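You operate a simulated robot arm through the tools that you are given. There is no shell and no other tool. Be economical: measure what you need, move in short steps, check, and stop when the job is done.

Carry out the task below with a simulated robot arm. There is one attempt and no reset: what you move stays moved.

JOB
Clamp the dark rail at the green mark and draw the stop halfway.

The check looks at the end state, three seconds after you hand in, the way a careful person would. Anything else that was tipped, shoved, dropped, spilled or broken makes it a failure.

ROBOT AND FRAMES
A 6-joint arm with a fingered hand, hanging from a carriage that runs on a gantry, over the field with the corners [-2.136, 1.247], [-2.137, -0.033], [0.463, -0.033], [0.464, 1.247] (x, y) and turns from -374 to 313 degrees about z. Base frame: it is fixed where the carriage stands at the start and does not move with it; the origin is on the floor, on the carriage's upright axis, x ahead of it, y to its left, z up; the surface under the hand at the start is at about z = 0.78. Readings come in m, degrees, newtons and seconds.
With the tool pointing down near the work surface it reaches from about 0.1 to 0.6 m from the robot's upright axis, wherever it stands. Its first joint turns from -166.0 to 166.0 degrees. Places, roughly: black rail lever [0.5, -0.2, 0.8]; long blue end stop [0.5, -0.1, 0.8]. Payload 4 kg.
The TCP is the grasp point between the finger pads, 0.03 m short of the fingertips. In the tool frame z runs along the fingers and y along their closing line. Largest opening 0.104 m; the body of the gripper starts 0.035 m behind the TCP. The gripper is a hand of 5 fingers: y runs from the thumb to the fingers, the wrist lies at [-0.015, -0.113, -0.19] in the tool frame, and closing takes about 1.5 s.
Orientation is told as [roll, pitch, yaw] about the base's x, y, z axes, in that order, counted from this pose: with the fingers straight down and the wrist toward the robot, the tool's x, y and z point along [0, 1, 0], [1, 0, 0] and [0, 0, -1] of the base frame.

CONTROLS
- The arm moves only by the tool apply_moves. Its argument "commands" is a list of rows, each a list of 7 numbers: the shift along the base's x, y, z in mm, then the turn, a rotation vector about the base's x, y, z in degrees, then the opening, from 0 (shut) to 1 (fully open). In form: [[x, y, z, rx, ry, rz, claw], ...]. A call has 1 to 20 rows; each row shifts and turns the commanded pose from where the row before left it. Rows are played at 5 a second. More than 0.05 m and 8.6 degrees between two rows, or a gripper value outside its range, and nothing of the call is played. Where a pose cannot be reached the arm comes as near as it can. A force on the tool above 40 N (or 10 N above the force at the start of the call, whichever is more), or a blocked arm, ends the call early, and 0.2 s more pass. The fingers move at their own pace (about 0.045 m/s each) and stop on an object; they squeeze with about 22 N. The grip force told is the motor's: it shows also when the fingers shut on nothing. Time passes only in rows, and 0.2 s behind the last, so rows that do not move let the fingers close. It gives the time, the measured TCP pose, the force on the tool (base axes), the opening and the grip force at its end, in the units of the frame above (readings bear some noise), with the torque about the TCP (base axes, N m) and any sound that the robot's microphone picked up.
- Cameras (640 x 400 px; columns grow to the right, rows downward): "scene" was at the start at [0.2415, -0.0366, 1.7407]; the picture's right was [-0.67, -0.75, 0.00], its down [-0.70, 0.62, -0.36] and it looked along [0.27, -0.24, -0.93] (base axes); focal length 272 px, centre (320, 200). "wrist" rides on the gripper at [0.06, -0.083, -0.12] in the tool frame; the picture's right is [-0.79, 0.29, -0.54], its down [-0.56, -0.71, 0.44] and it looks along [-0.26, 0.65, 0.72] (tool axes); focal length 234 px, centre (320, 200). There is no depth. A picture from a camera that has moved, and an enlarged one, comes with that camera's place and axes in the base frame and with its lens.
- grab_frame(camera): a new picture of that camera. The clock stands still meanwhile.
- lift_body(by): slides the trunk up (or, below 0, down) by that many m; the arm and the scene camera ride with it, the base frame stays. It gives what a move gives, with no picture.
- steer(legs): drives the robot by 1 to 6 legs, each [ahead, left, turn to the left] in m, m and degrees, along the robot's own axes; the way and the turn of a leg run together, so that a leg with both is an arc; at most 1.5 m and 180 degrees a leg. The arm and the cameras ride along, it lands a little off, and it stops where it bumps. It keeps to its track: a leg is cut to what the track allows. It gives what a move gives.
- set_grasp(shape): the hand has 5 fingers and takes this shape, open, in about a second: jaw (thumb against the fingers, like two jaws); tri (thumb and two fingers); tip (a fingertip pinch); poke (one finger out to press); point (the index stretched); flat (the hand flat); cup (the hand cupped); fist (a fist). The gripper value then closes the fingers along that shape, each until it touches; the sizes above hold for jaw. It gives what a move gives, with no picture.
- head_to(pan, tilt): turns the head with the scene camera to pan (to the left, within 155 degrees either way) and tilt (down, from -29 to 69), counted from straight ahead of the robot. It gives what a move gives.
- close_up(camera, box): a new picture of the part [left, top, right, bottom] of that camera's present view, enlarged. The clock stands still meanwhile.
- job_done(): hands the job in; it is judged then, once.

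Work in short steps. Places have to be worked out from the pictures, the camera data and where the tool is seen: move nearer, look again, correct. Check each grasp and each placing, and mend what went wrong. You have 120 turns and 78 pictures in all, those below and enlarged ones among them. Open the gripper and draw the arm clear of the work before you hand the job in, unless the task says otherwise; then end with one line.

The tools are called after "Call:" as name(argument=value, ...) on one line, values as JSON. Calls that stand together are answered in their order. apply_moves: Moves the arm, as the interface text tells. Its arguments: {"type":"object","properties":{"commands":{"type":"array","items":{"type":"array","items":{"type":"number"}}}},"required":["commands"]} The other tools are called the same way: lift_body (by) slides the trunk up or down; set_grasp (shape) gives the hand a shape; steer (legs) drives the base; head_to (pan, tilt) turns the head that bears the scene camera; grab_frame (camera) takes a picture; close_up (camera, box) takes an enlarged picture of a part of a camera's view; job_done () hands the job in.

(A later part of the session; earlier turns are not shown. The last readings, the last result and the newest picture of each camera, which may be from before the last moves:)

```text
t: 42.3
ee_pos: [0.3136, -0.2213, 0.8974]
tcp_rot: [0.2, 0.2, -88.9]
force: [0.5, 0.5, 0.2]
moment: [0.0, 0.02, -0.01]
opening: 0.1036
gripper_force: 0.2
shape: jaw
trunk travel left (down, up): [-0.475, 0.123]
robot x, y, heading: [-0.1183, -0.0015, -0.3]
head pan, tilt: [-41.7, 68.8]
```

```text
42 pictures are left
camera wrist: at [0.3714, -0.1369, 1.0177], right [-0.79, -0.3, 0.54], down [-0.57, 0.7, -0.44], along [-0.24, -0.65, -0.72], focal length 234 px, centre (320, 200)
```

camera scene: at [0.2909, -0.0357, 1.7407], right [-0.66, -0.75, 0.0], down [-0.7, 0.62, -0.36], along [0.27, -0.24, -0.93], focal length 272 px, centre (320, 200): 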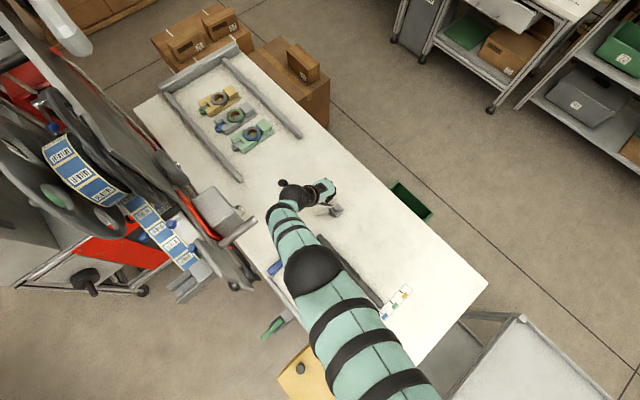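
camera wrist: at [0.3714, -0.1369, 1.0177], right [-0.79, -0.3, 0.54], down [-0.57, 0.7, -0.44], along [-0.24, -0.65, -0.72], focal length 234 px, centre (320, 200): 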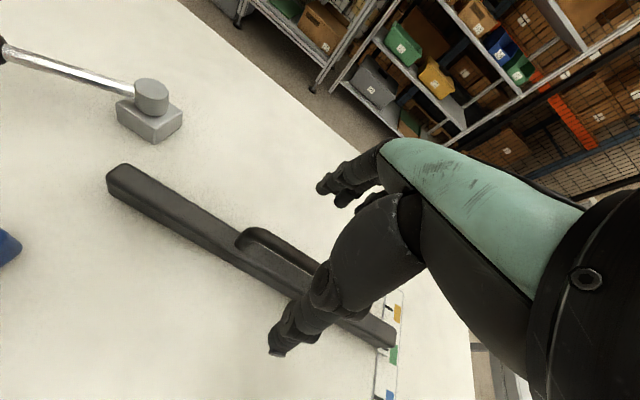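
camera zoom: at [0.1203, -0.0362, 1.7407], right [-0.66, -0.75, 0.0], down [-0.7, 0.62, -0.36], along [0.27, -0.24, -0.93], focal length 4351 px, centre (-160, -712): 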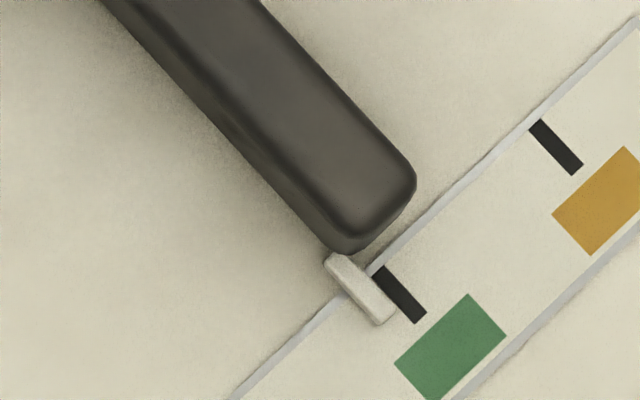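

Releasing dragged the rail about 7 mm back. Since it moves so lightly, I will instead push it from the +y side with the closed fingers and then withdraw without gripping.

Call:
apply_moves(commands=[[0, 20, 0, 0, 0, 0, 0.5], [0, 20, 0, 0, 0, 0, 0], [0, 20, 0, 0, 0, 0, 0], [0, 10, 0, 0, 0, 0, 0], [0, 0, 0, 0, 0, 0, 0], [0, 0, 0, 0, 0, 0, 0], [0, 0, 0, 0, 0, 0, 0], [0, 0, 0, 0, 0, 0, 0], [0, 0, 0, 0, 0, 0, 0]])

Call:
grab_frame(camera="wrist")

```text
t: 44.3
ee_pos: [0.3124, -0.1509, 0.896]
tcp_rot: [0.3, 0.1, -89.0]
force: [-0.4, -0.7, 0.3]
moment: [-0.02, 0.02, 0.01]
opening: 0.0001
gripper_force: 21.6
shape: jaw
trunk travel left (down, up): [-0.475, 0.123]
robot x, y, heading: [-0.122, 0.0022, 0.1]
head pan, tilt: [-41.7, 68.8]
```

```text
41 pictures are left
camera wrist: at [0.3707, -0.066, 1.016], right [-0.79, -0.3, 0.54], down [-0.57, 0.7, -0.44], along [-0.24, -0.65, -0.72], focal length 234 px, centre (320, 200)
```

wrist: 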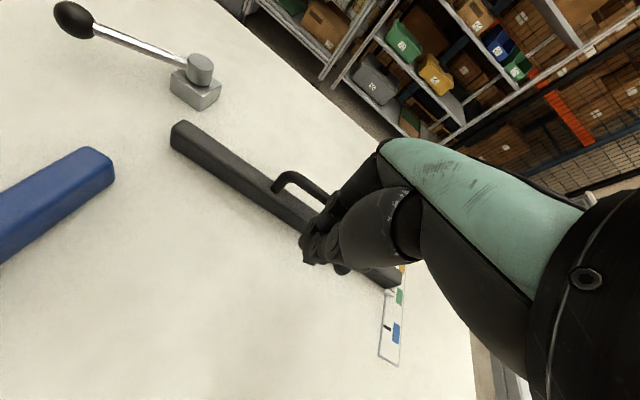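

The closed hand is on the +y side of the rail. I go down to z≈0.828 and approach the handle.

Call:
apply_moves(commands=[[0, 0, -25, 0, 0, 0, 0], [0, 0, -25, 0, 0, 0, 0], [0, 0, -18, 0, 0, 0, 0], [0, -10, 0, 0, 0, 0, 0], [0, -10, 0, 0, 0, 0, 0], [0, -8, 0, 0, 0, 0, 0], [0, 0, 0, 0, 0, 0, 0]])

Call:
close_up(camera="scene", box=[335, 245, 365, 269])

Call:
grab_frame(camera="wrist")

```text
t: 45.9
ee_pos: [0.3148, -0.1766, 0.8303]
tcp_rot: [0.1, 0.0, -88.9]
force: [0.9, 0.4, -0.6]
moment: [0.0, 0.0, 0.01]
opening: 0.0
gripper_force: 21.9
shape: jaw
trunk travel left (down, up): [-0.475, 0.123]
robot x, y, heading: [-0.1215, 0.0018, 0.2]
head pan, tilt: [-41.7, 68.8]
```

```text
16.00 times, centred on (350, 257) of scene
camera zoom: at [0.1203, -0.0362, 1.7407], right [-0.66, -0.75, 0.0], down [-0.7, 0.62, -0.36], along [0.27, -0.24, -0.93], focal length 4351 px, centre (-160, -712)
```

zoom: 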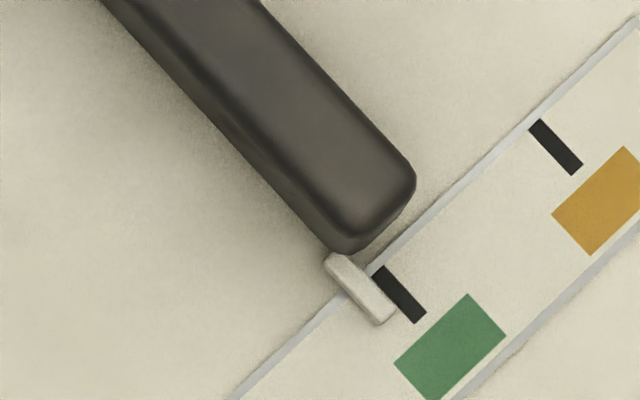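

```text
39 pictures are left
camera wrist: at [0.3722, -0.0924, 0.949], right [-0.79, -0.3, 0.54], down [-0.57, 0.7, -0.44], along [-0.24, -0.65, -0.72], focal length 234 px, centre (320, 200)
```

wrist: 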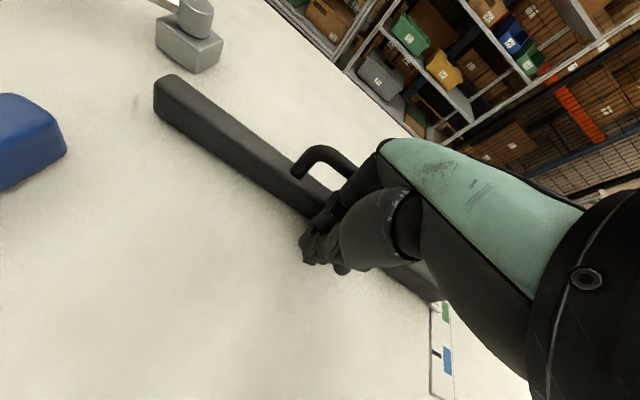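

No contact yet. I go 18 mm further, which should just about reach the handle.

Call:
apply_moves(commands=[[0, -6, 0, 0, 0, 0, 0], [0, -6, 0, 0, 0, 0, 0], [0, -6, 0, 0, 0, 0, 0], [0, 0, 0, 0, 0, 0, 0]])

Call:
close_up(camera="scene", box=[335, 245, 365, 269])

```text
t: 46.9
ee_pos: [0.3134, -0.1962, 0.8285]
tcp_rot: [0.2, 0.1, -88.8]
force: [0.2, 0.5, 1.4]
moment: [-0.03, -0.01, 0.01]
opening: 0.0
gripper_force: 22.2
shape: jaw
trunk travel left (down, up): [-0.475, 0.123]
robot x, y, heading: [-0.1173, -0.0017, 0.3]
head pan, tilt: [-41.7, 68.8]
```

```text
16.00 times, centred on (350, 257) of scene
camera zoom: at [0.1203, -0.0361, 1.7407], right [-0.66, -0.75, 0.0], down [-0.7, 0.62, -0.36], along [0.27, -0.24, -0.93], focal length 4351 px, centre (-160, -712)
```

zoom: 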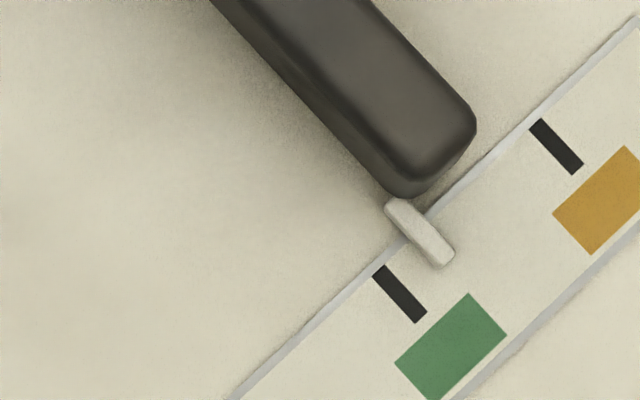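

That overshot: contact came almost at once and the rail is now ~10.5 mm past green. I cross over to the −y side and push it back in small steps.

Call:
apply_moves(commands=[[0, 10, 0, 0, 0, 0, 0], [0, 0, 35, 0, 0, 0, 0], [0, 0, 35, 0, 0, 0, 0], [0, -40, 0, 0, 0, 0, 0], [0, -40, 0, 0, 0, 0, 0], [0, -34, 0, 0, 0, 0, 0], [0, 0, 0, 0, 0, 0, 0], [0, 0, -35, 0, 0, 0, 0], [0, 0, -35, 0, 0, 0, 0], [0, 0, 0, 0, 0, 0, 0]])

Call:
grab_frame(camera="wrist")

```text
t: 49.1
ee_pos: [0.3142, -0.3021, 0.8303]
tcp_rot: [0.2, 0.1, -88.9]
force: [-0.5, -0.5, 0.3]
moment: [0.01, 0.0, 0.0]
opening: 0.0002
gripper_force: 22.0
shape: jaw
trunk travel left (down, up): [-0.475, 0.123]
robot x, y, heading: [-0.1275, -0.0016, -0.0]
head pan, tilt: [-41.7, 68.8]
```

```text
37 pictures are left
camera wrist: at [0.3716, -0.2175, 0.9495], right [-0.79, -0.3, 0.54], down [-0.57, 0.7, -0.44], along [-0.24, -0.65, -0.72], focal length 234 px, centre (320, 200)
```

wrist: 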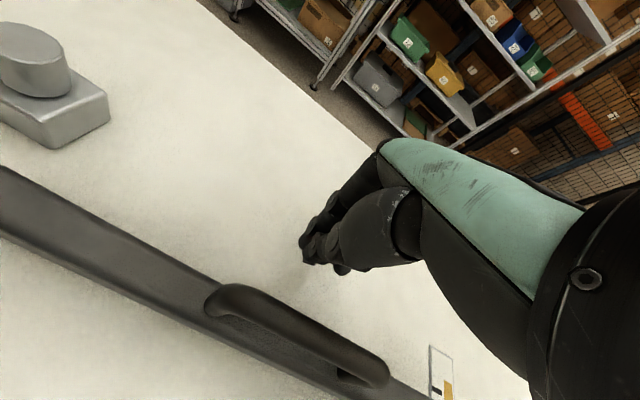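

Call:
apply_moves(commands=[[0, 8, 0, 0, 0, 0, 0], [0, 8, 0, 0, 0, 0, 0], [0, 8, 0, 0, 0, 0, 0], [0, 0, 0, 0, 0, 0, 0]])

Call:
close_up(camera="scene", box=[335, 245, 365, 269])

Call:
grab_frame(camera="wrist")

```text
t: 50.1
ee_pos: [0.3126, -0.2764, 0.8293]
tcp_rot: [0.2, 0.1, -88.9]
force: [0.6, -0.3, 0.5]
moment: [0.01, -0.01, 0.0]
opening: 0.0002
gripper_force: 22.0
shape: jaw
trunk travel left (down, up): [-0.475, 0.123]
robot x, y, heading: [-0.1181, -0.0007, -0.1]
head pan, tilt: [-41.7, 68.8]
```

```text
16.00 times, centred on (350, 257) of scene
camera zoom: at [0.1203, -0.0362, 1.7407], right [-0.66, -0.75, 0.0], down [-0.7, 0.62, -0.36], along [0.27, -0.24, -0.93], focal length 4351 px, centre (-160, -712)
```

zoom: 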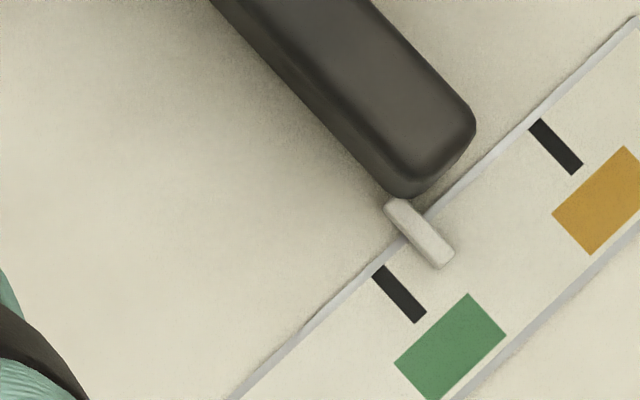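

```text
35 pictures are left
camera wrist: at [0.3708, -0.1909, 0.9495], right [-0.79, -0.3, 0.54], down [-0.57, 0.7, -0.44], along [-0.24, -0.65, -0.72], focal length 234 px, centre (320, 200)
```

wrist: 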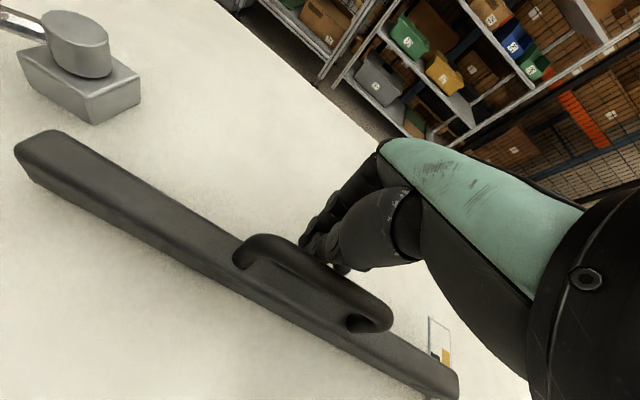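

Call:
apply_moves(commands=[[0, 4, 0, 0, 0, 0, 0], [0, 4, 0, 0, 0, 0, 0], [0, 4, 0, 0, 0, 0, 0], [0, 0, 0, 0, 0, 0, 0]])

Call:
close_up(camera="scene", box=[335, 245, 365, 269])

```text
t: 51.1
ee_pos: [0.3134, -0.264, 0.8296]
tcp_rot: [0.3, 0.0, -88.9]
force: [0.5, -1.3, 1.5]
moment: [0.04, 0.0, -0.01]
opening: 0.0
gripper_force: 21.7
shape: jaw
trunk travel left (down, up): [-0.475, 0.123]
robot x, y, heading: [-0.1217, 0.0024, -0.0]
head pan, tilt: [-41.7, 68.8]
```

```text
16.00 times, centred on (350, 257) of scene
camera zoom: at [0.1203, -0.0363, 1.7407], right [-0.66, -0.75, 0.0], down [-0.7, 0.62, -0.36], along [0.27, -0.24, -0.93], focal length 4351 px, centre (-160, -712)
```

zoom: 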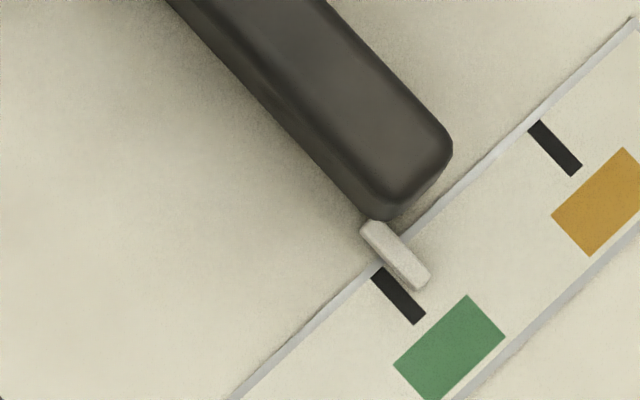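

Contact made; the pointer is ~5 mm apparent (≈3.5 mm true) past the tick. I push 3.3 mm more.

Call:
apply_moves(commands=[[0, 1.6, 0, 0, 0, 0, 0], [0, 1.7, 0, 0, 0, 0, 0], [0, 0, 0, 0, 0, 0, 0]])

Call:
close_up(camera="scene", box=[335, 245, 365, 269])

```text
t: 51.9
ee_pos: [0.3113, -0.2606, 0.8294]
tcp_rot: [0.1, 0.1, -88.9]
force: [1.1, -2.0, 0.5]
moment: [0.02, 0.01, -0.01]
opening: 0.0
gripper_force: 22.0
shape: jaw
trunk travel left (down, up): [-0.475, 0.123]
robot x, y, heading: [-0.1236, -0.0031, -0.1]
head pan, tilt: [-41.7, 68.8]
```

```text
16.00 times, centred on (350, 257) of scene
camera zoom: at [0.1203, -0.0362, 1.7407], right [-0.66, -0.75, 0.0], down [-0.7, 0.62, -0.36], along [0.27, -0.24, -0.93], focal length 4351 px, centre (-160, -712)
```

zoom: 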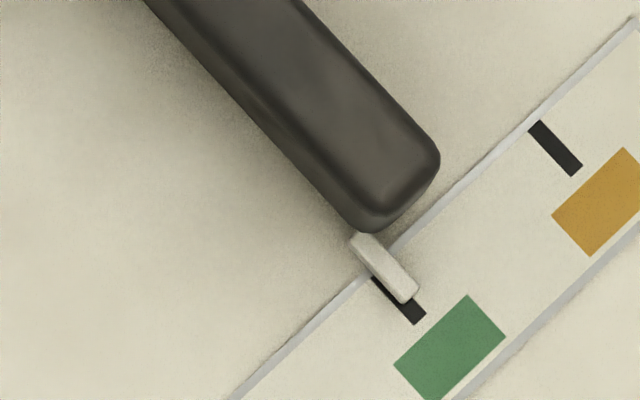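

By my parallax estimate it is now aligned. I retreat and put the wrist camera in the plane of the tick (y≈-0.22) for a parallax-free check.

Call:
apply_moves(commands=[[0, -10, 0, 0, 0, 0, 0], [0, -20, 10, 0, 0, 0, 0], [0, 0, 40, 0, 0, 0, 0], [-20, 0, 40, 0, 0, 0, 0], [-40, 0, 40, 0, 0, 0, 0], [-40, -12, 20, 0, 0, 0, 0], [-30, 0, 0, 0, 0, 0, 0], [0, 0, 0, 0, 0, 0, 0]])

Call:
grab_frame(camera="wrist")

```text
refused: row 5 steps farther than a row can; nothing moved
```

```text
32 pictures are left
camera wrist: at [0.3708, -0.1755, 0.9491], right [-0.79, -0.3, 0.54], down [-0.57, 0.7, -0.44], along [-0.24, -0.65, -0.72], focal length 234 px, centre (320, 200)
```

wrist: 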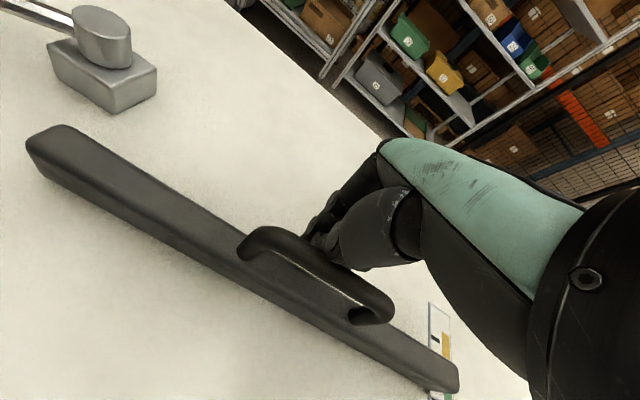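

One row was too long, so I redo it with shorter steps.

Call:
apply_moves(commands=[[0, -10, 0, 0, 0, 0, 0], [0, -20, 10, 0, 0, 0, 0], [0, 0, 40, 0, 0, 0, 0], [-20, 0, 40, 0, 0, 0, 0], [-30, 0, 30, 0, 0, 0, 0], [-30, -6, 30, 0, 0, 0, 0], [-30, -6, 0, 0, 0, 0, 0], [-20, 0, 0, 0, 0, 0, 0], [0, 0, 0, 0, 0, 0, 0]])

Call:
grab_frame(camera="wrist")

```text
t: 53.9
ee_pos: [0.1826, -0.302, 0.9785]
tcp_rot: [0.4, 0.1, -88.8]
force: [0.2, 0.0, 0.0]
moment: [0.0, 0.02, 0.01]
opening: 0.0
gripper_force: 22.4
shape: jaw
trunk travel left (down, up): [-0.475, 0.123]
robot x, y, heading: [-0.1184, 0.002, 0.0]
head pan, tilt: [-41.7, 68.8]
```

```text
31 pictures are left
camera wrist: at [0.2405, -0.2177, 1.0984], right [-0.79, -0.31, 0.54], down [-0.57, 0.7, -0.44], along [-0.24, -0.65, -0.72], focal length 234 px, centre (320, 200)
```

wrist: 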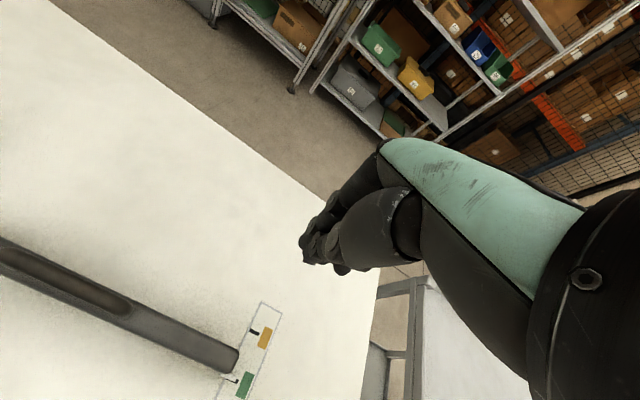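

Call:
close_up(camera="wrist", box=[215, 350, 275, 400])

Call:
close_up(camera="scene", box=[335, 245, 365, 269])

```text
8.00 times, centred on (245, 375) of wrist
camera zoom: at [0.2405, -0.2177, 1.0984], right [-0.79, -0.31, 0.54], down [-0.57, 0.7, -0.44], along [-0.24, -0.65, -0.72], focal length 1873 px, centre (920, -1200)
```

zoom: 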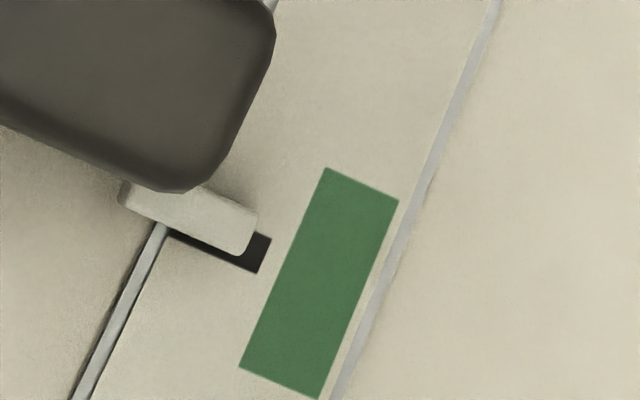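

```text
16.00 times, centred on (350, 257) of scene
camera zoom: at [0.1203, -0.0362, 1.7407], right [-0.66, -0.75, 0.0], down [-0.7, 0.62, -0.36], along [0.27, -0.24, -0.93], focal length 4351 px, centre (-160, -712)
```

zoom: 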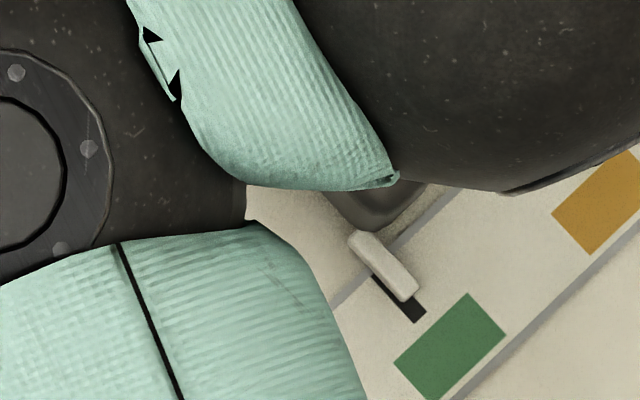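

Seen in the tick's own plane, the pointer lies on the green tick within about 1 mm. Next I clamp: I drive forward and place the closed hand beyond the lever (+x side) so as to push it back to its clamped position.

Call:
steer(legs=[[0.27, 0, 0]])

Call:
apply_moves(commands=[[18, 6, 0, 0, 0, 8.2, 0], [18, 6, 0, 0, 0, 8.2, 0], [18, 6, 0, 0, 0, 8.2, 0], [18, 6, 0, 0, 0, 8.2, 0], [18, 6, 0, 0, 0, 8.2, 0], [18, 6, 0, 0, 0, 8.2, 0], [18, 6, 0, 0, 0, 8.2, 0], [18, 6, 0, 0, 0, 8.2, 0], [18, 6, 0, 0, 0, 8.2, 0], [18, 6, 0, 0, 0, 8.2, 0], [18, 6, 0, 0, 0, 7, 0], [10, 8, 0, 0, 0, 0, 0], [0, 0, 0, 0, 0, 0, 0]])

Call:
grab_frame(camera="wrist")

```text
t: 55.8
ee_pos: [0.4526, -0.2995, 0.9793]
tcp_rot: [0.3, -0.1, -88.7]
force: [1.0, -0.2, 0.5]
moment: [-0.04, 0.0, 0.02]
opening: 0.0001
gripper_force: 22.0
shape: jaw
trunk travel left (down, up): [-0.475, 0.123]
robot x, y, heading: [0.1453, 0.0006, 0.5]
head pan, tilt: [-41.7, 68.8]
```

```text
t: 58.6
ee_pos: [0.6604, -0.2264, 0.9803]
tcp_rot: [0.3, 0.0, 0.3]
force: [0.0, 0.4, 1.0]
moment: [-0.02, 0.03, 0.0]
opening: 0.0
gripper_force: 21.7
shape: jaw
trunk travel left (down, up): [-0.475, 0.123]
robot x, y, heading: [0.1455, 0.0021, 0.2]
head pan, tilt: [-41.7, 68.8]
```

```text
28 pictures are left
camera wrist: at [0.5765, -0.1662, 1.0993], right [0.29, -0.79, 0.54], down [-0.7, -0.56, -0.44], along [0.65, -0.25, -0.72], focal length 234 px, centre (320, 200)
```

wrist: 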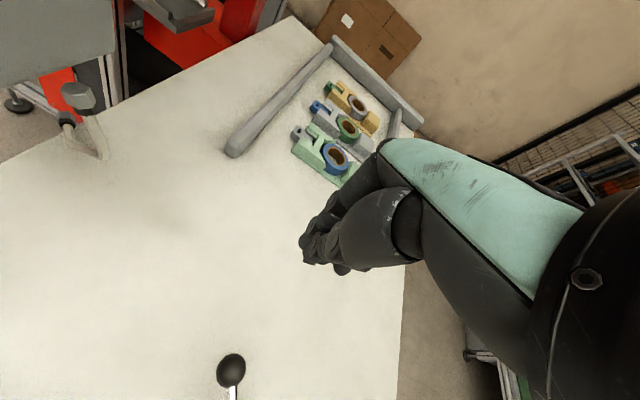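

The ball is at (0.585,-0.245), clear of the hand on its −x side. I go down and push in −x.

Call:
apply_moves(commands=[[0, 0, -40, 0, 0, 0, 0], [0, 0, -40, 0, 0, 0, 0], [0, 0, -40, 0, 0, 0, 0], [0, 0, -34, 0, 0, 0, 0], [-10, 0, 0, 0, 0, 0, 0], [-10, 0, 0, 0, 0, 0, 0], [-10, 0, 0, 0, 0, 0, 0], [-10, 0, 0, 0, 0, 0, 0], [-10, 0, 0, 0, 0, 0, 0], [0, 0, 0, 0, 0, 0, 0]])

Call:
grab_frame(camera="wrist")

```text
t: 60.8
ee_pos: [0.6118, -0.2255, 0.8258]
tcp_rot: [0.3, 0.1, 0.4]
force: [-0.3, 0.3, -0.3]
moment: [-0.01, 0.0, -0.02]
opening: 0.0
gripper_force: 21.9
shape: jaw
trunk travel left (down, up): [-0.475, 0.123]
robot x, y, heading: [0.1481, 0.0013, 0.4]
head pan, tilt: [-41.7, 68.8]
```

```text
27 pictures are left
camera wrist: at [0.5271, -0.1665, 0.9446], right [0.29, -0.79, 0.54], down [-0.7, -0.56, -0.44], along [0.65, -0.25, -0.72], focal length 234 px, centre (320, 200)
```

wrist: 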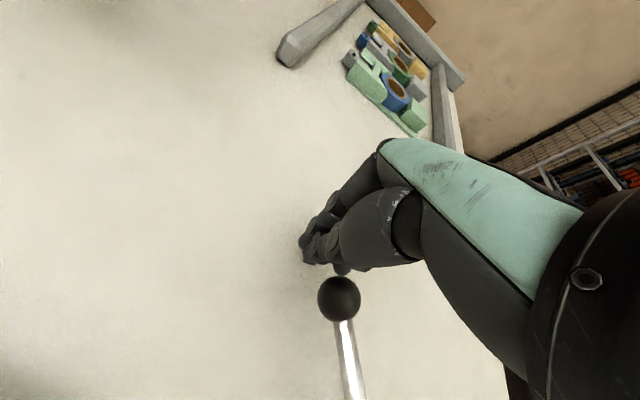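

The fingers are just short of the ball. I push on in 10 mm steps.

Call:
apply_moves(commands=[[-10, 0, 0, 0, 0, 0, 0], [-10, 0, 0, 0, 0, 0, 0], [-10, 0, 0, 0, 0, 0, 0], [-10, 0, 0, 0, 0, 0, 0], [-10, 2, 0, 0, 0, 0, 0], [-8, 2, 0, 0, 0, 0, 0], [0, 0, 0, 0, 0, 0, 0]])

Call:
grab_frame(camera="wrist")

```text
t: 62.4
ee_pos: [0.5594, -0.2151, 0.8259]
tcp_rot: [0.6, -0.3, 0.8]
force: [28.0, 24.1, -6.8]
moment: [0.51, -0.35, 0.81]
opening: 0.0002
gripper_force: 21.8
shape: jaw
trunk travel left (down, up): [-0.475, 0.123]
robot x, y, heading: [0.1481, -0.0014, 0.3]
head pan, tilt: [-41.7, 68.8]
```

```text
26 pictures are left
camera wrist: at [0.4741, -0.1555, 0.9455], right [0.3, -0.79, 0.54], down [-0.7, -0.56, -0.45], along [0.65, -0.24, -0.72], focal length 234 px, centre (320, 200)
```

wrist: 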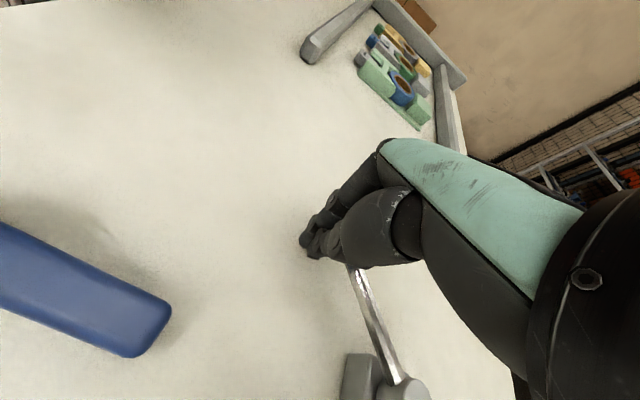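

The fist ran onto the ball's end (lever at about 42°, ball at ≈(0.564,-0.226)), so it pushes along the lever. I back off, lift, turn the hand to −42° and come in square to the lever's clockwise side.

Call:
apply_moves(commands=[[12, 12, 0, 0, 0, 0, 0], [12, 12, 0, 0, 0, 0, 0], [0, 0, 35, 0, 0, 0, 0], [0, 0, 35, 0, 0, 0, 0], [5, -20, 0, 0, 0, -8.4, 0], [5, -20, 0, 0, 0, -8.4, 0], [5, -20, 0, 0, 0, -8.4, 0], [3, -20, 0, 0, 0, -8.4, 0], [0, -18, 0, 0, 0, -8.4, 0], [0, 0, 0, 0, 0, 0, 0]])

Call:
grab_frame(camera="wrist")

```text
t: 64.6
ee_pos: [0.5955, -0.2967, 0.8952]
tcp_rot: [0.4, 0.0, -41.6]
force: [1.1, -0.4, 0.4]
moment: [0.01, 0.01, -0.02]
opening: 0.0001
gripper_force: 22.3
shape: jaw
trunk travel left (down, up): [-0.475, 0.123]
robot x, y, heading: [0.144, 0.0025, 0.1]
head pan, tilt: [-41.7, 68.8]
```

```text
25 pictures are left
camera wrist: at [0.5727, -0.1957, 1.0145], right [-0.31, -0.78, 0.54], down [-0.9, 0.06, -0.44], along [0.31, -0.62, -0.72], focal length 234 px, centre (320, 200)
```

wrist: 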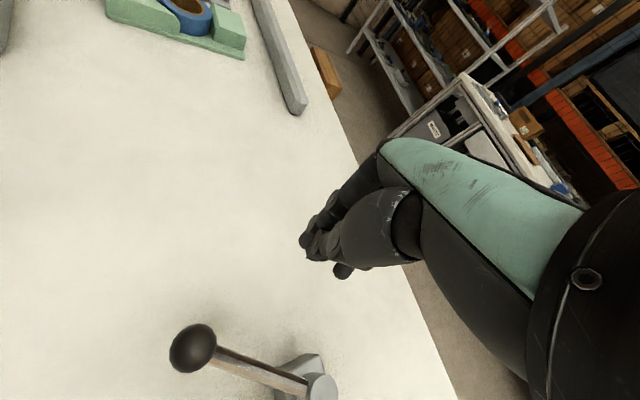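

The lever stands at 38° and the hand is square to it. I descend, make contact and follow the arc toward the clamped position.

Call:
apply_moves(commands=[[11, 14, -35, 0, 0, 0, 0], [0, 0, -35, 0, 0, 0, 0], [-14, 11, 0, 0, 0, 0, 0], [-14, 10, 0, 0, 0, 0, 0], [-6.2, 10.9, 0, 0, 0, 8, 0], [-7.5, 9.9, 0, 0, 0, 8, 0], [-8.9, 8.7, 0, 0, 0, 8, 0], [-10, 7.5, 0, 0, 0, 8, 0], [0, 0, 0, 0, 0, 0, 0]])

Call:
grab_frame(camera="wrist")

```text
t: 66.6
ee_pos: [0.544, -0.2247, 0.8254]
tcp_rot: [0.3, 0.1, -9.6]
force: [0.8, -1.1, 0.1]
moment: [0.02, 0.03, -0.01]
opening: 0.0
gripper_force: 21.8
shape: jaw
trunk travel left (down, up): [-0.475, 0.123]
robot x, y, heading: [0.1473, -0.002, 0.4]
head pan, tilt: [-41.7, 68.8]
```

```text
24 pictures are left
camera wrist: at [0.4724, -0.1511, 0.9455], right [0.15, -0.83, 0.54], down [-0.79, -0.43, -0.44], along [0.6, -0.36, -0.72], focal length 234 px, centre (320, 200)
```

wrist: 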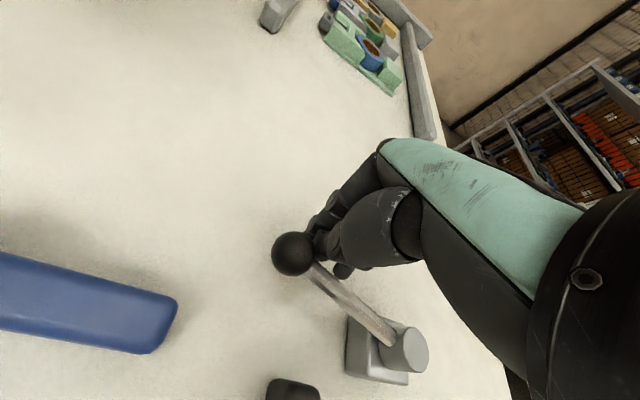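

The lever follows and is at about 18°. I continue to the end stop, a little beyond 0° to seat it.

Call:
apply_moves(commands=[[-5.5, 3, 0, 0, 0, 4, 0], [-5.5, 2.7, 0, 0, 0, 4, 0], [-5.8, 2.2, 0, 0, 0, 2, 0], [-6, 2, 0, 0, 0, 0, 0], [-4, 1, 0, 0, 0, 0, 0], [-3, 0, 0, 0, 0, 0, 0], [0, 0, 0, 0, 0, 0, 0]])

Call:
grab_frame(camera="wrist")

```text
t: 68.2
ee_pos: [0.5161, -0.2138, 0.8253]
tcp_rot: [0.2, 0.0, 0.5]
force: [0.3, 0.5, -0.9]
moment: [0.03, 0.0, -0.04]
opening: 0.0
gripper_force: 21.9
shape: jaw
trunk travel left (down, up): [-0.475, 0.123]
robot x, y, heading: [0.1459, 0.0025, 0.3]
head pan, tilt: [-41.7, 68.8]
```

```text
23 pictures are left
camera wrist: at [0.4316, -0.1547, 0.9454], right [0.29, -0.79, 0.54], down [-0.7, -0.56, -0.44], along [0.65, -0.25, -0.72], focal length 234 px, centre (320, 200)
```

wrist: 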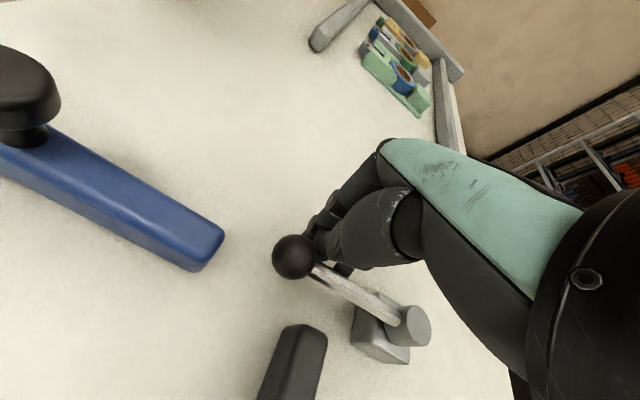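

The ball is back at (0.495,-0.196), its starting, clamped place. I press 3 mm more to feel for the stop.

Call:
apply_moves(commands=[[-1.5, 0, 0, 0, 0, 0, 0], [-1.5, 0, 0, 0, 0, 0, 0], [0, 0, 0, 0, 0, 0, 0]])

```text
t: 69.0
ee_pos: [0.5132, -0.2153, 0.8261]
tcp_rot: [0.2, -0.2, 0.4]
force: [3.8, -2.2, 1.7]
moment: [0.0, 0.02, 0.0]
opening: 0.0
gripper_force: 22.0
shape: jaw
trunk travel left (down, up): [-0.475, 0.123]
robot x, y, heading: [0.1468, 0.0007, 0.4]
head pan, tilt: [-41.7, 68.8]
```

Call:
apply_moves(commands=[[-1.5, 0, 0, 0, 0, 0, 0], [-1.5, 0, 0, 0, 0, 0, 0], [0, 0, 0, 0, 0, 0, 0]])

Call:
close_up(camera="wrist", box=[160, 200, 480, 400])

```text
t: 69.8
ee_pos: [0.5118, -0.215, 0.8265]
tcp_rot: [0.2, -0.1, 0.4]
force: [6.4, -3.1, 1.3]
moment: [-0.01, 0.02, -0.02]
opening: 0.0003
gripper_force: 22.3
shape: jaw
trunk travel left (down, up): [-0.475, 0.123]
robot x, y, heading: [0.149, 0.0045, 0.2]
head pan, tilt: [-41.7, 68.8]
```

```text
2.00 times, centred on (320, 300) of wrist
camera zoom: at [0.4276, -0.1552, 0.9456], right [0.29, -0.79, 0.54], down [-0.7, -0.56, -0.44], along [0.65, -0.25, -0.72], focal length 468 px, centre (320, 0)
```

zoom: 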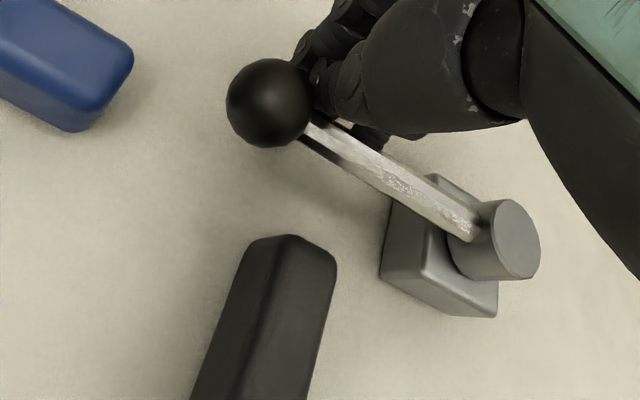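

The force climbs with almost no motion, so the lever is seated at its stop. I back away, rise, and go to the blue stop's knob, which I judge to be at (0.482,-0.060,0.84).

Call:
apply_moves(commands=[[10, 0, 0, 0, 0, 0, 0], [20, 0, 10, 0, 0, 0, 0], [0, 0, 40, 0, 0, 0, 0], [0, 0, 40, 0, 0, 0, 0], [-10, 35, 0, 0, 0, 0, 0.5], [-20, 40, 0, 0, 0, 0, 1], [-20, 40, 0, 0, 0, 0, 1], [-10, 40, 0, 0, 0, 0, 1], [0, 0, 0, 0, 0, 0, 1], [0, 0, 0, 0, 0, 0, 1]])

Call:
grab_frame(camera="wrist")

Call:
grab_frame(camera="scene")

```text
t: 72.0
ee_pos: [0.4776, -0.0616, 0.9159]
tcp_rot: [0.3, 0.0, 0.4]
force: [-0.1, 0.2, -0.9]
moment: [-0.01, 0.0, 0.03]
opening: 0.1035
gripper_force: 0.0
shape: jaw
trunk travel left (down, up): [-0.475, 0.123]
robot x, y, heading: [0.1507, -0.0013, 0.3]
head pan, tilt: [-41.7, 68.8]
```

```text
21 pictures are left
camera wrist: at [0.3945, -0.0011, 1.035], right [0.29, -0.79, 0.54], down [-0.7, -0.56, -0.44], along [0.65, -0.25, -0.72], focal length 234 px, centre (320, 200)
```

wrist: 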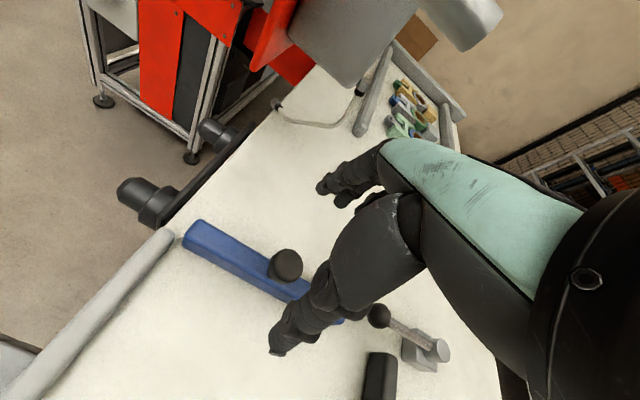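

```text
20 pictures are left
camera scene: at [0.3891, -0.0344, 1.7407], right [-0.66, -0.75, 0.0], down [-0.7, 0.62, -0.36], along [0.27, -0.24, -0.93], focal length 272 px, centre (320, 200)
```

scene: 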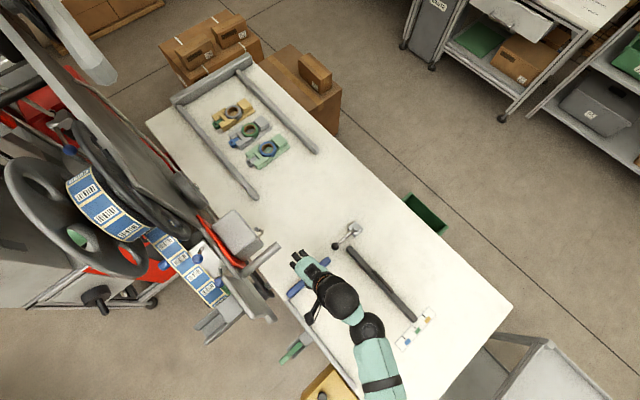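

The knob is confirmed at (0.481,-0.062). The stop spans y -0.155…0.019, so I descend over the knob and grip it.

Call:
apply_moves(commands=[[3, 0, -30, 0, 0, 0, 1], [0, 0, -30, 0, 0, 0, 1], [0, 0, -26, 0, 0, 0, 1], [0, 0, 0, 0, 0, 0, 0.6], [0, 0, 0, 0, 0, 0, 0.3], [0, 0, 0, 0, 0, 0, 0], [0, 0, 0, 0, 0, 0, 0], [0, 0, 0, 0, 0, 0, 0], [0, 0, 0, 0, 0, 0, 0], [0, 0, 0, 0, 0, 0, 0]])

Call:
grab_frame(camera="wrist")

```text
t: 74.2
ee_pos: [0.4841, -0.059, 0.8289]
tcp_rot: [0.3, 0.1, 0.4]
force: [1.5, 0.0, -1.7]
moment: [0.0, 0.0, 0.11]
opening: 0.0177
gripper_force: 22.1
shape: jaw
trunk travel left (down, up): [-0.475, 0.123]
robot x, y, heading: [0.1459, -0.0023, 0.1]
head pan, tilt: [-41.7, 68.8]
```

```text
19 pictures are left
camera wrist: at [0.3996, 0.001, 0.9486], right [0.29, -0.79, 0.54], down [-0.7, -0.56, -0.44], along [0.65, -0.25, -0.72], focal length 234 px, centre (320, 200)
```

wrist: 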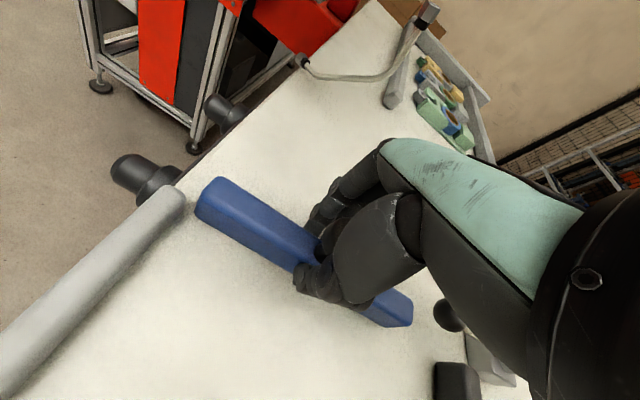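

The knob is held. I try drawing the stop +y by 8 mm and read the force.

Call:
apply_moves(commands=[[0, 2, 0, 0, 0, 0, 0], [0, 3, 0, 0, 0, 0, 0], [0, 3, 0, 0, 0, 0, 0], [0, 0, 0, 0, 0, 0, 0]])

```text
t: 75.2
ee_pos: [0.4834, -0.0563, 0.8279]
tcp_rot: [0.0, 0.1, 0.3]
force: [-0.7, -18.4, -0.8]
moment: [-0.42, -0.03, 0.0]
opening: 0.0179
gripper_force: 21.6
shape: jaw
trunk travel left (down, up): [-0.475, 0.123]
robot x, y, heading: [0.1476, -0.0016, 0.3]
head pan, tilt: [-41.7, 68.8]
```

It is blocked in +y (18 N at once). I relax and try −x, toward the robot.

Call:
apply_moves(commands=[[0, -6, 0, 0, 0, 0, 0], [0, 0, 0, 0, 0, 0, 0], [-3, 0, 0, 0, 0, 0, 0], [-3, 0, 0, 0, 0, 0, 0], [0, 0, 0, 0, 0, 0, 0]])

```text
t: 76.4
ee_pos: [0.4779, -0.0583, 0.8295]
tcp_rot: [0.2, 0.0, 0.3]
force: [0.6, -2.8, 3.4]
moment: [-0.19, -0.06, 0.15]
opening: 0.0177
gripper_force: 22.2
shape: jaw
trunk travel left (down, up): [-0.475, 0.123]
robot x, y, heading: [0.151, -0.0006, 0.4]
head pan, tilt: [-41.7, 68.8]
```

It gives freely along −x. I draw on 30 mm and check that the stop comes along.

Call:
apply_moves(commands=[[-6, 0, 0, 0, 0, 0, 0], [-6, 0, 0, 0, 0, 0, 0], [-6, 0, 0, 0, 0, 0, 0], [-6, 0, 0, 0, 0, 0, 0], [-6, 0, 0, 0, 0, 0, 0], [0, 0, 0, 0, 0, 0, 0]])

Call:
grab_frame(camera="wrist")

Call:
close_up(camera="scene", box=[270, 210, 450, 360])

```text
t: 77.8
ee_pos: [0.4481, -0.0578, 0.8282]
tcp_rot: [0.2, 0.0, 0.4]
force: [1.2, -2.5, 6.0]
moment: [-0.23, -0.04, 0.16]
opening: 0.0178
gripper_force: 22.0
shape: jaw
trunk travel left (down, up): [-0.475, 0.123]
robot x, y, heading: [0.1464, 0.0033, 0.4]
head pan, tilt: [-41.7, 68.8]
```

```text
18 pictures are left
camera wrist: at [0.3632, 0.0024, 0.9482], right [0.29, -0.79, 0.54], down [-0.7, -0.56, -0.44], along [0.65, -0.25, -0.72], focal length 234 px, centre (320, 200)
```

wrist: 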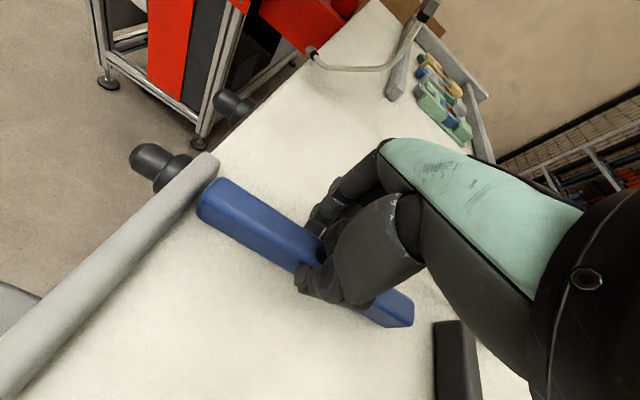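

```text
2.67 times, centred on (360, 285) of scene
camera zoom: at [0.3893, -0.0346, 1.7408], right [-0.66, -0.75, 0.0], down [-0.7, 0.62, -0.36], along [0.27, -0.24, -0.93], focal length 725 px, centre (213, -27)
```

zoom: 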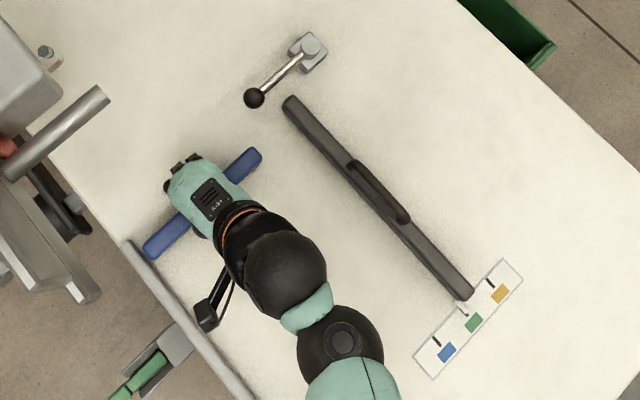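

The stop slides along −x in parallel. I continue in small steps to find the end of its travel.

Call:
apply_moves(commands=[[-6, 0, 0, 0, 0, 0, 0], [-6, 0, 0, 0, 0, 0, 0], [-6, 0, 0, 0, 0, 0, 0], [-6, 0, 0, 0, 0, 0, 0], [-6, 0, 0, 0, 0, 0, 0], [0, 0, 0, 0, 0, 0, 0]])

```text
t: 79.2
ee_pos: [0.4175, -0.0573, 0.8298]
tcp_rot: [0.2, 0.1, 0.5]
force: [1.4, -5.2, 1.3]
moment: [-0.15, -0.04, 0.1]
opening: 0.0176
gripper_force: 22.7
shape: jaw
trunk travel left (down, up): [-0.475, 0.123]
robot x, y, heading: [0.1473, 0.0002, 0.1]
head pan, tilt: [-41.7, 68.8]
```

Call:
apply_moves(commands=[[-6, 0, 0, 0, 0, 0, 0], [-6, 0, 0, 0, 0, 0, 0], [-6, 0, 0, 0, 0, 0, 0], [-6, 0, 0, 0, 0, 0, 0], [-6, 0, 0, 0, 0, 0, 0], [0, 0, 0, 0, 0, 0, 0]])

```text
t: 80.6
ee_pos: [0.3864, -0.0568, 0.8277]
tcp_rot: [0.2, 0.1, 0.4]
force: [1.1, -3.1, 0.3]
moment: [-0.13, -0.08, 0.09]
opening: 0.0175
gripper_force: 22.0
shape: jaw
trunk travel left (down, up): [-0.475, 0.123]
robot x, y, heading: [0.1482, -0.0002, 0.1]
head pan, tilt: [-41.7, 68.8]
```

Still free after 98 mm. I continue, easing y by −2 mm to lower the side force.

Call:
apply_moves(commands=[[-6, -1, 0, 0, 0, 0, 0], [-6, -1, 0, 0, 0, 0, 0], [-6, 0, 0, 0, 0, 0, 0], [-6, 0, 0, 0, 0, 0, 0], [-6, 0, 0, 0, 0, 0, 0], [-6, 0, 0, 0, 0, 0, 0], [0, 0, 0, 0, 0, 0, 0]])

Call:
grab_frame(camera="wrist")

```text
t: 82.2
ee_pos: [0.3493, -0.0571, 0.8285]
tcp_rot: [0.2, -0.1, 0.4]
force: [1.2, 1.5, 3.4]
moment: [-0.06, -0.07, 0.14]
opening: 0.0179
gripper_force: 22.5
shape: jaw
trunk travel left (down, up): [-0.475, 0.123]
robot x, y, heading: [0.1462, 0.0029, 0.5]
head pan, tilt: [-41.7, 68.8]
```

```text
16 pictures are left
camera wrist: at [0.2661, 0.0018, 0.9484], right [0.29, -0.79, 0.54], down [-0.7, -0.56, -0.44], along [0.65, -0.25, -0.72], focal length 234 px, centre (320, 200)
```

wrist: 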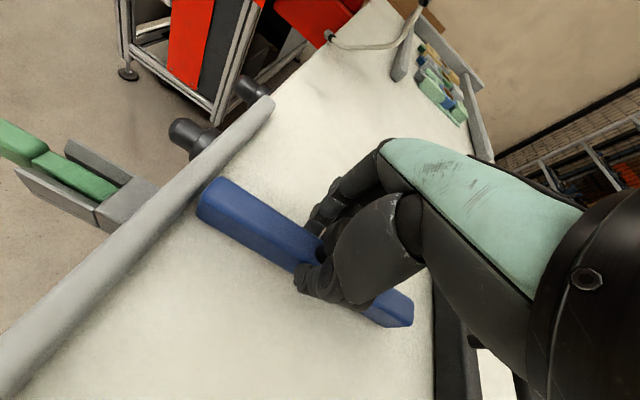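

Still sliding at 135 mm with low force. I go on.

Call:
apply_moves(commands=[[-6, 0, 0, 0, 0, 0, 0], [-6, 0, 0, 0, 0, 0, 0], [-6, 0, 0, 0, 0, 0, 0], [-6, 0, 0, 0, 0, 0, 0], [-6, 0, 0, 0, 0, 0, 0], [0, 0, 0, 0, 0, 0, 0]])

```text
t: 83.6
ee_pos: [0.3198, -0.0585, 0.8287]
tcp_rot: [0.3, 0.0, 0.3]
force: [1.9, 1.1, 6.8]
moment: [-0.16, -0.06, 0.13]
opening: 0.0176
gripper_force: 21.9
shape: jaw
trunk travel left (down, up): [-0.475, 0.123]
robot x, y, heading: [0.1441, 0.0004, 0.7]
head pan, tilt: [-41.7, 68.8]
```

Call:
apply_moves(commands=[[-6, 0, 0, 0, 0, 0, 0], [-6, 0, 0, 0, 0, 0, 0], [-6, 0, 0, 0, 0, 0, 0], [-6, 0, 0, 0, 0, 0, 0], [0, 0, 0, 0, 0, 0, 0]])

```text
t: 84.8
ee_pos: [0.2981, -0.0572, 0.8291]
tcp_rot: [0.3, 0.1, 0.4]
force: [1.8, 1.0, 9.3]
moment: [-0.17, -0.08, 0.1]
opening: 0.0181
gripper_force: 22.6
shape: jaw
trunk travel left (down, up): [-0.475, 0.123]
robot x, y, heading: [0.145, -0.0017, 0.1]
head pan, tilt: [-41.7, 68.8]
```

Call:
apply_moves(commands=[[-6, 0, 1, 0, 0, 0, 0], [-6, 0, 0, 0, 0, 0, 0], [-6, 0, 0, 0, 0, 0, 0], [-6, 0, 0, 0, 0, 0, 0], [0, 0, 0, 0, 0, 0, 0]])

Call:
grab_frame(camera="wrist")

```text
t: 85.5
ee_pos: [0.2897, -0.058, 0.8279]
tcp_rot: [0.2, 0.0, 0.9]
force: [-0.5, 6.9, 34.5]
moment: [-0.47, -0.03, 0.13]
opening: 0.0189
gripper_force: 22.3
shape: jaw
out of reach, approached as far as the arm can: row 2, 3
trunk travel left (down, up): [-0.475, 0.123]
robot x, y, heading: [0.1483, -0.0009, 0.3]
head pan, tilt: [-41.7, 68.8]
stopped in row 3: the force on the tool passed its limit at 45 N (the readings are from after the stop); the commanded pose is now the measured one
```

```text
15 pictures are left
camera wrist: at [0.2055, 0.0007, 0.9467], right [0.3, -0.79, 0.54], down [-0.7, -0.57, -0.44], along [0.65, -0.24, -0.72], focal length 234 px, centre (320, 200)
```

wrist: 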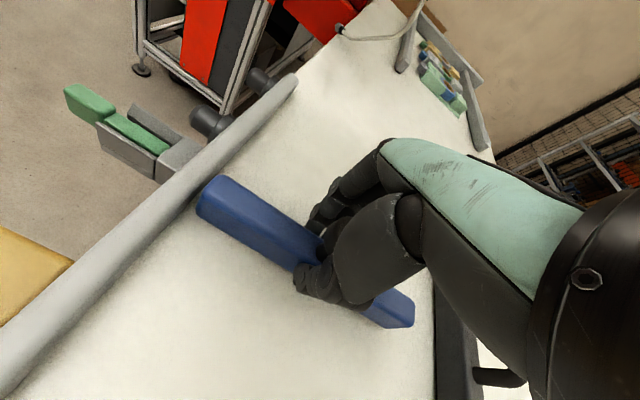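

That was the arm's own reach limit, not the stop's end. I release, lift, drive the carriage back 0.2 m and regrip.

Call:
apply_moves(commands=[[1, 0, 2, 0, 0, 0, 0.3], [0, 0, 1, 0, 0, 0, 0.6], [0, 0, 0, 0, 0, 0, 1], [0, 0, 0, 0, 0, 0, 1], [0, 0, 0, 0, 0, 0, 1], [0, 0, 0, 0, 0, 0, 1], [0, 0, 0, 0, 0, 0, 1], [10, 0, 30, 0, 0, 0, 1], [10, 0, 40, 0, 0, 0, 1], [0, 0, 0, 0, 0, 0, 1]])

Call:
steer(legs=[[-0.22, 0, 0]])

```text
t: 87.8
ee_pos: [0.3193, -0.0609, 0.8939]
tcp_rot: [0.2, 0.3, 0.6]
force: [-0.5, 0.1, 0.2]
moment: [0.02, 0.01, 0.02]
opening: 0.1034
gripper_force: 0.0
shape: jaw
out of reach, approached as far as the arm can: row 8, 9
trunk travel left (down, up): [-0.475, 0.123]
robot x, y, heading: [0.1501, 0.0024, 0.6]
head pan, tilt: [-41.7, 68.8]
```

```text
t: 89.4
ee_pos: [0.102, -0.063, 0.8938]
tcp_rot: [0.2, 0.2, 0.5]
force: [-0.6, -0.3, 0.5]
moment: [-0.01, 0.02, 0.03]
opening: 0.1036
gripper_force: 0.1
shape: jaw
trunk travel left (down, up): [-0.475, 0.123]
robot x, y, heading: [-0.0716, -0.0001, 0.1]
head pan, tilt: [-41.7, 68.8]
```

Call:
apply_moves(commands=[[38, 0, 5, 0, 0, 0, 1], [38, 0, 5, 0, 0, 0, 1], [38, 1, 5, 0, 0, 0, 1], [38, 1, 0, 0, 0, 0, 1], [35, 1, 0, 0, 0, 0, 1], [0, 0, 0, 0, 0, 0, 1]])

Call:
grab_frame(camera="wrist")

Call:
grab_frame(camera="scene")

```text
t: 90.8
ee_pos: [0.2906, -0.0577, 0.908]
tcp_rot: [0.2, 0.3, 0.4]
force: [0.9, -0.1, -0.4]
moment: [0.01, 0.01, -0.04]
opening: 0.1038
gripper_force: 0.0
shape: jaw
trunk travel left (down, up): [-0.475, 0.123]
robot x, y, heading: [-0.0676, 0.0012, -0.4]
head pan, tilt: [-41.7, 68.8]
```

```text
14 pictures are left
camera wrist: at [0.2075, 0.0029, 1.0291], right [0.3, -0.79, 0.54], down [-0.7, -0.56, -0.43], along [0.65, -0.25, -0.72], focal length 234 px, centre (320, 200)
```

wrist: 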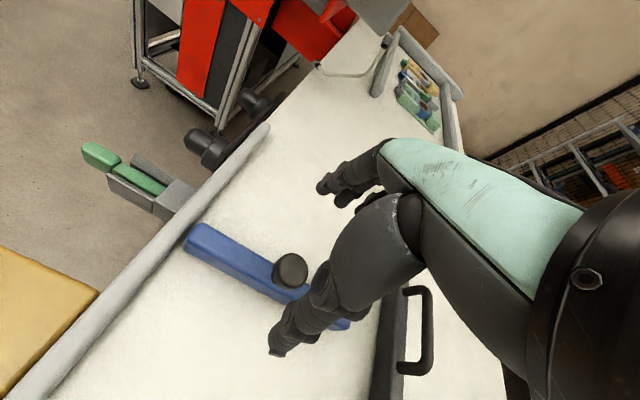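

```text
13 pictures are left
camera scene: at [0.1714, -0.0357, 1.7407], right [-0.66, -0.75, 0.0], down [-0.7, 0.62, -0.36], along [0.27, -0.24, -0.93], focal length 272 px, centre (320, 200)
```

scene: 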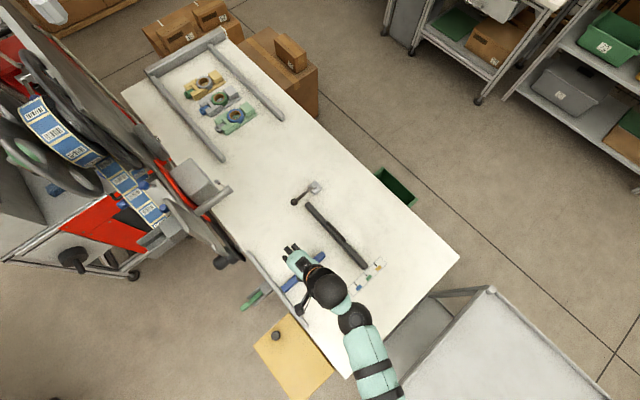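

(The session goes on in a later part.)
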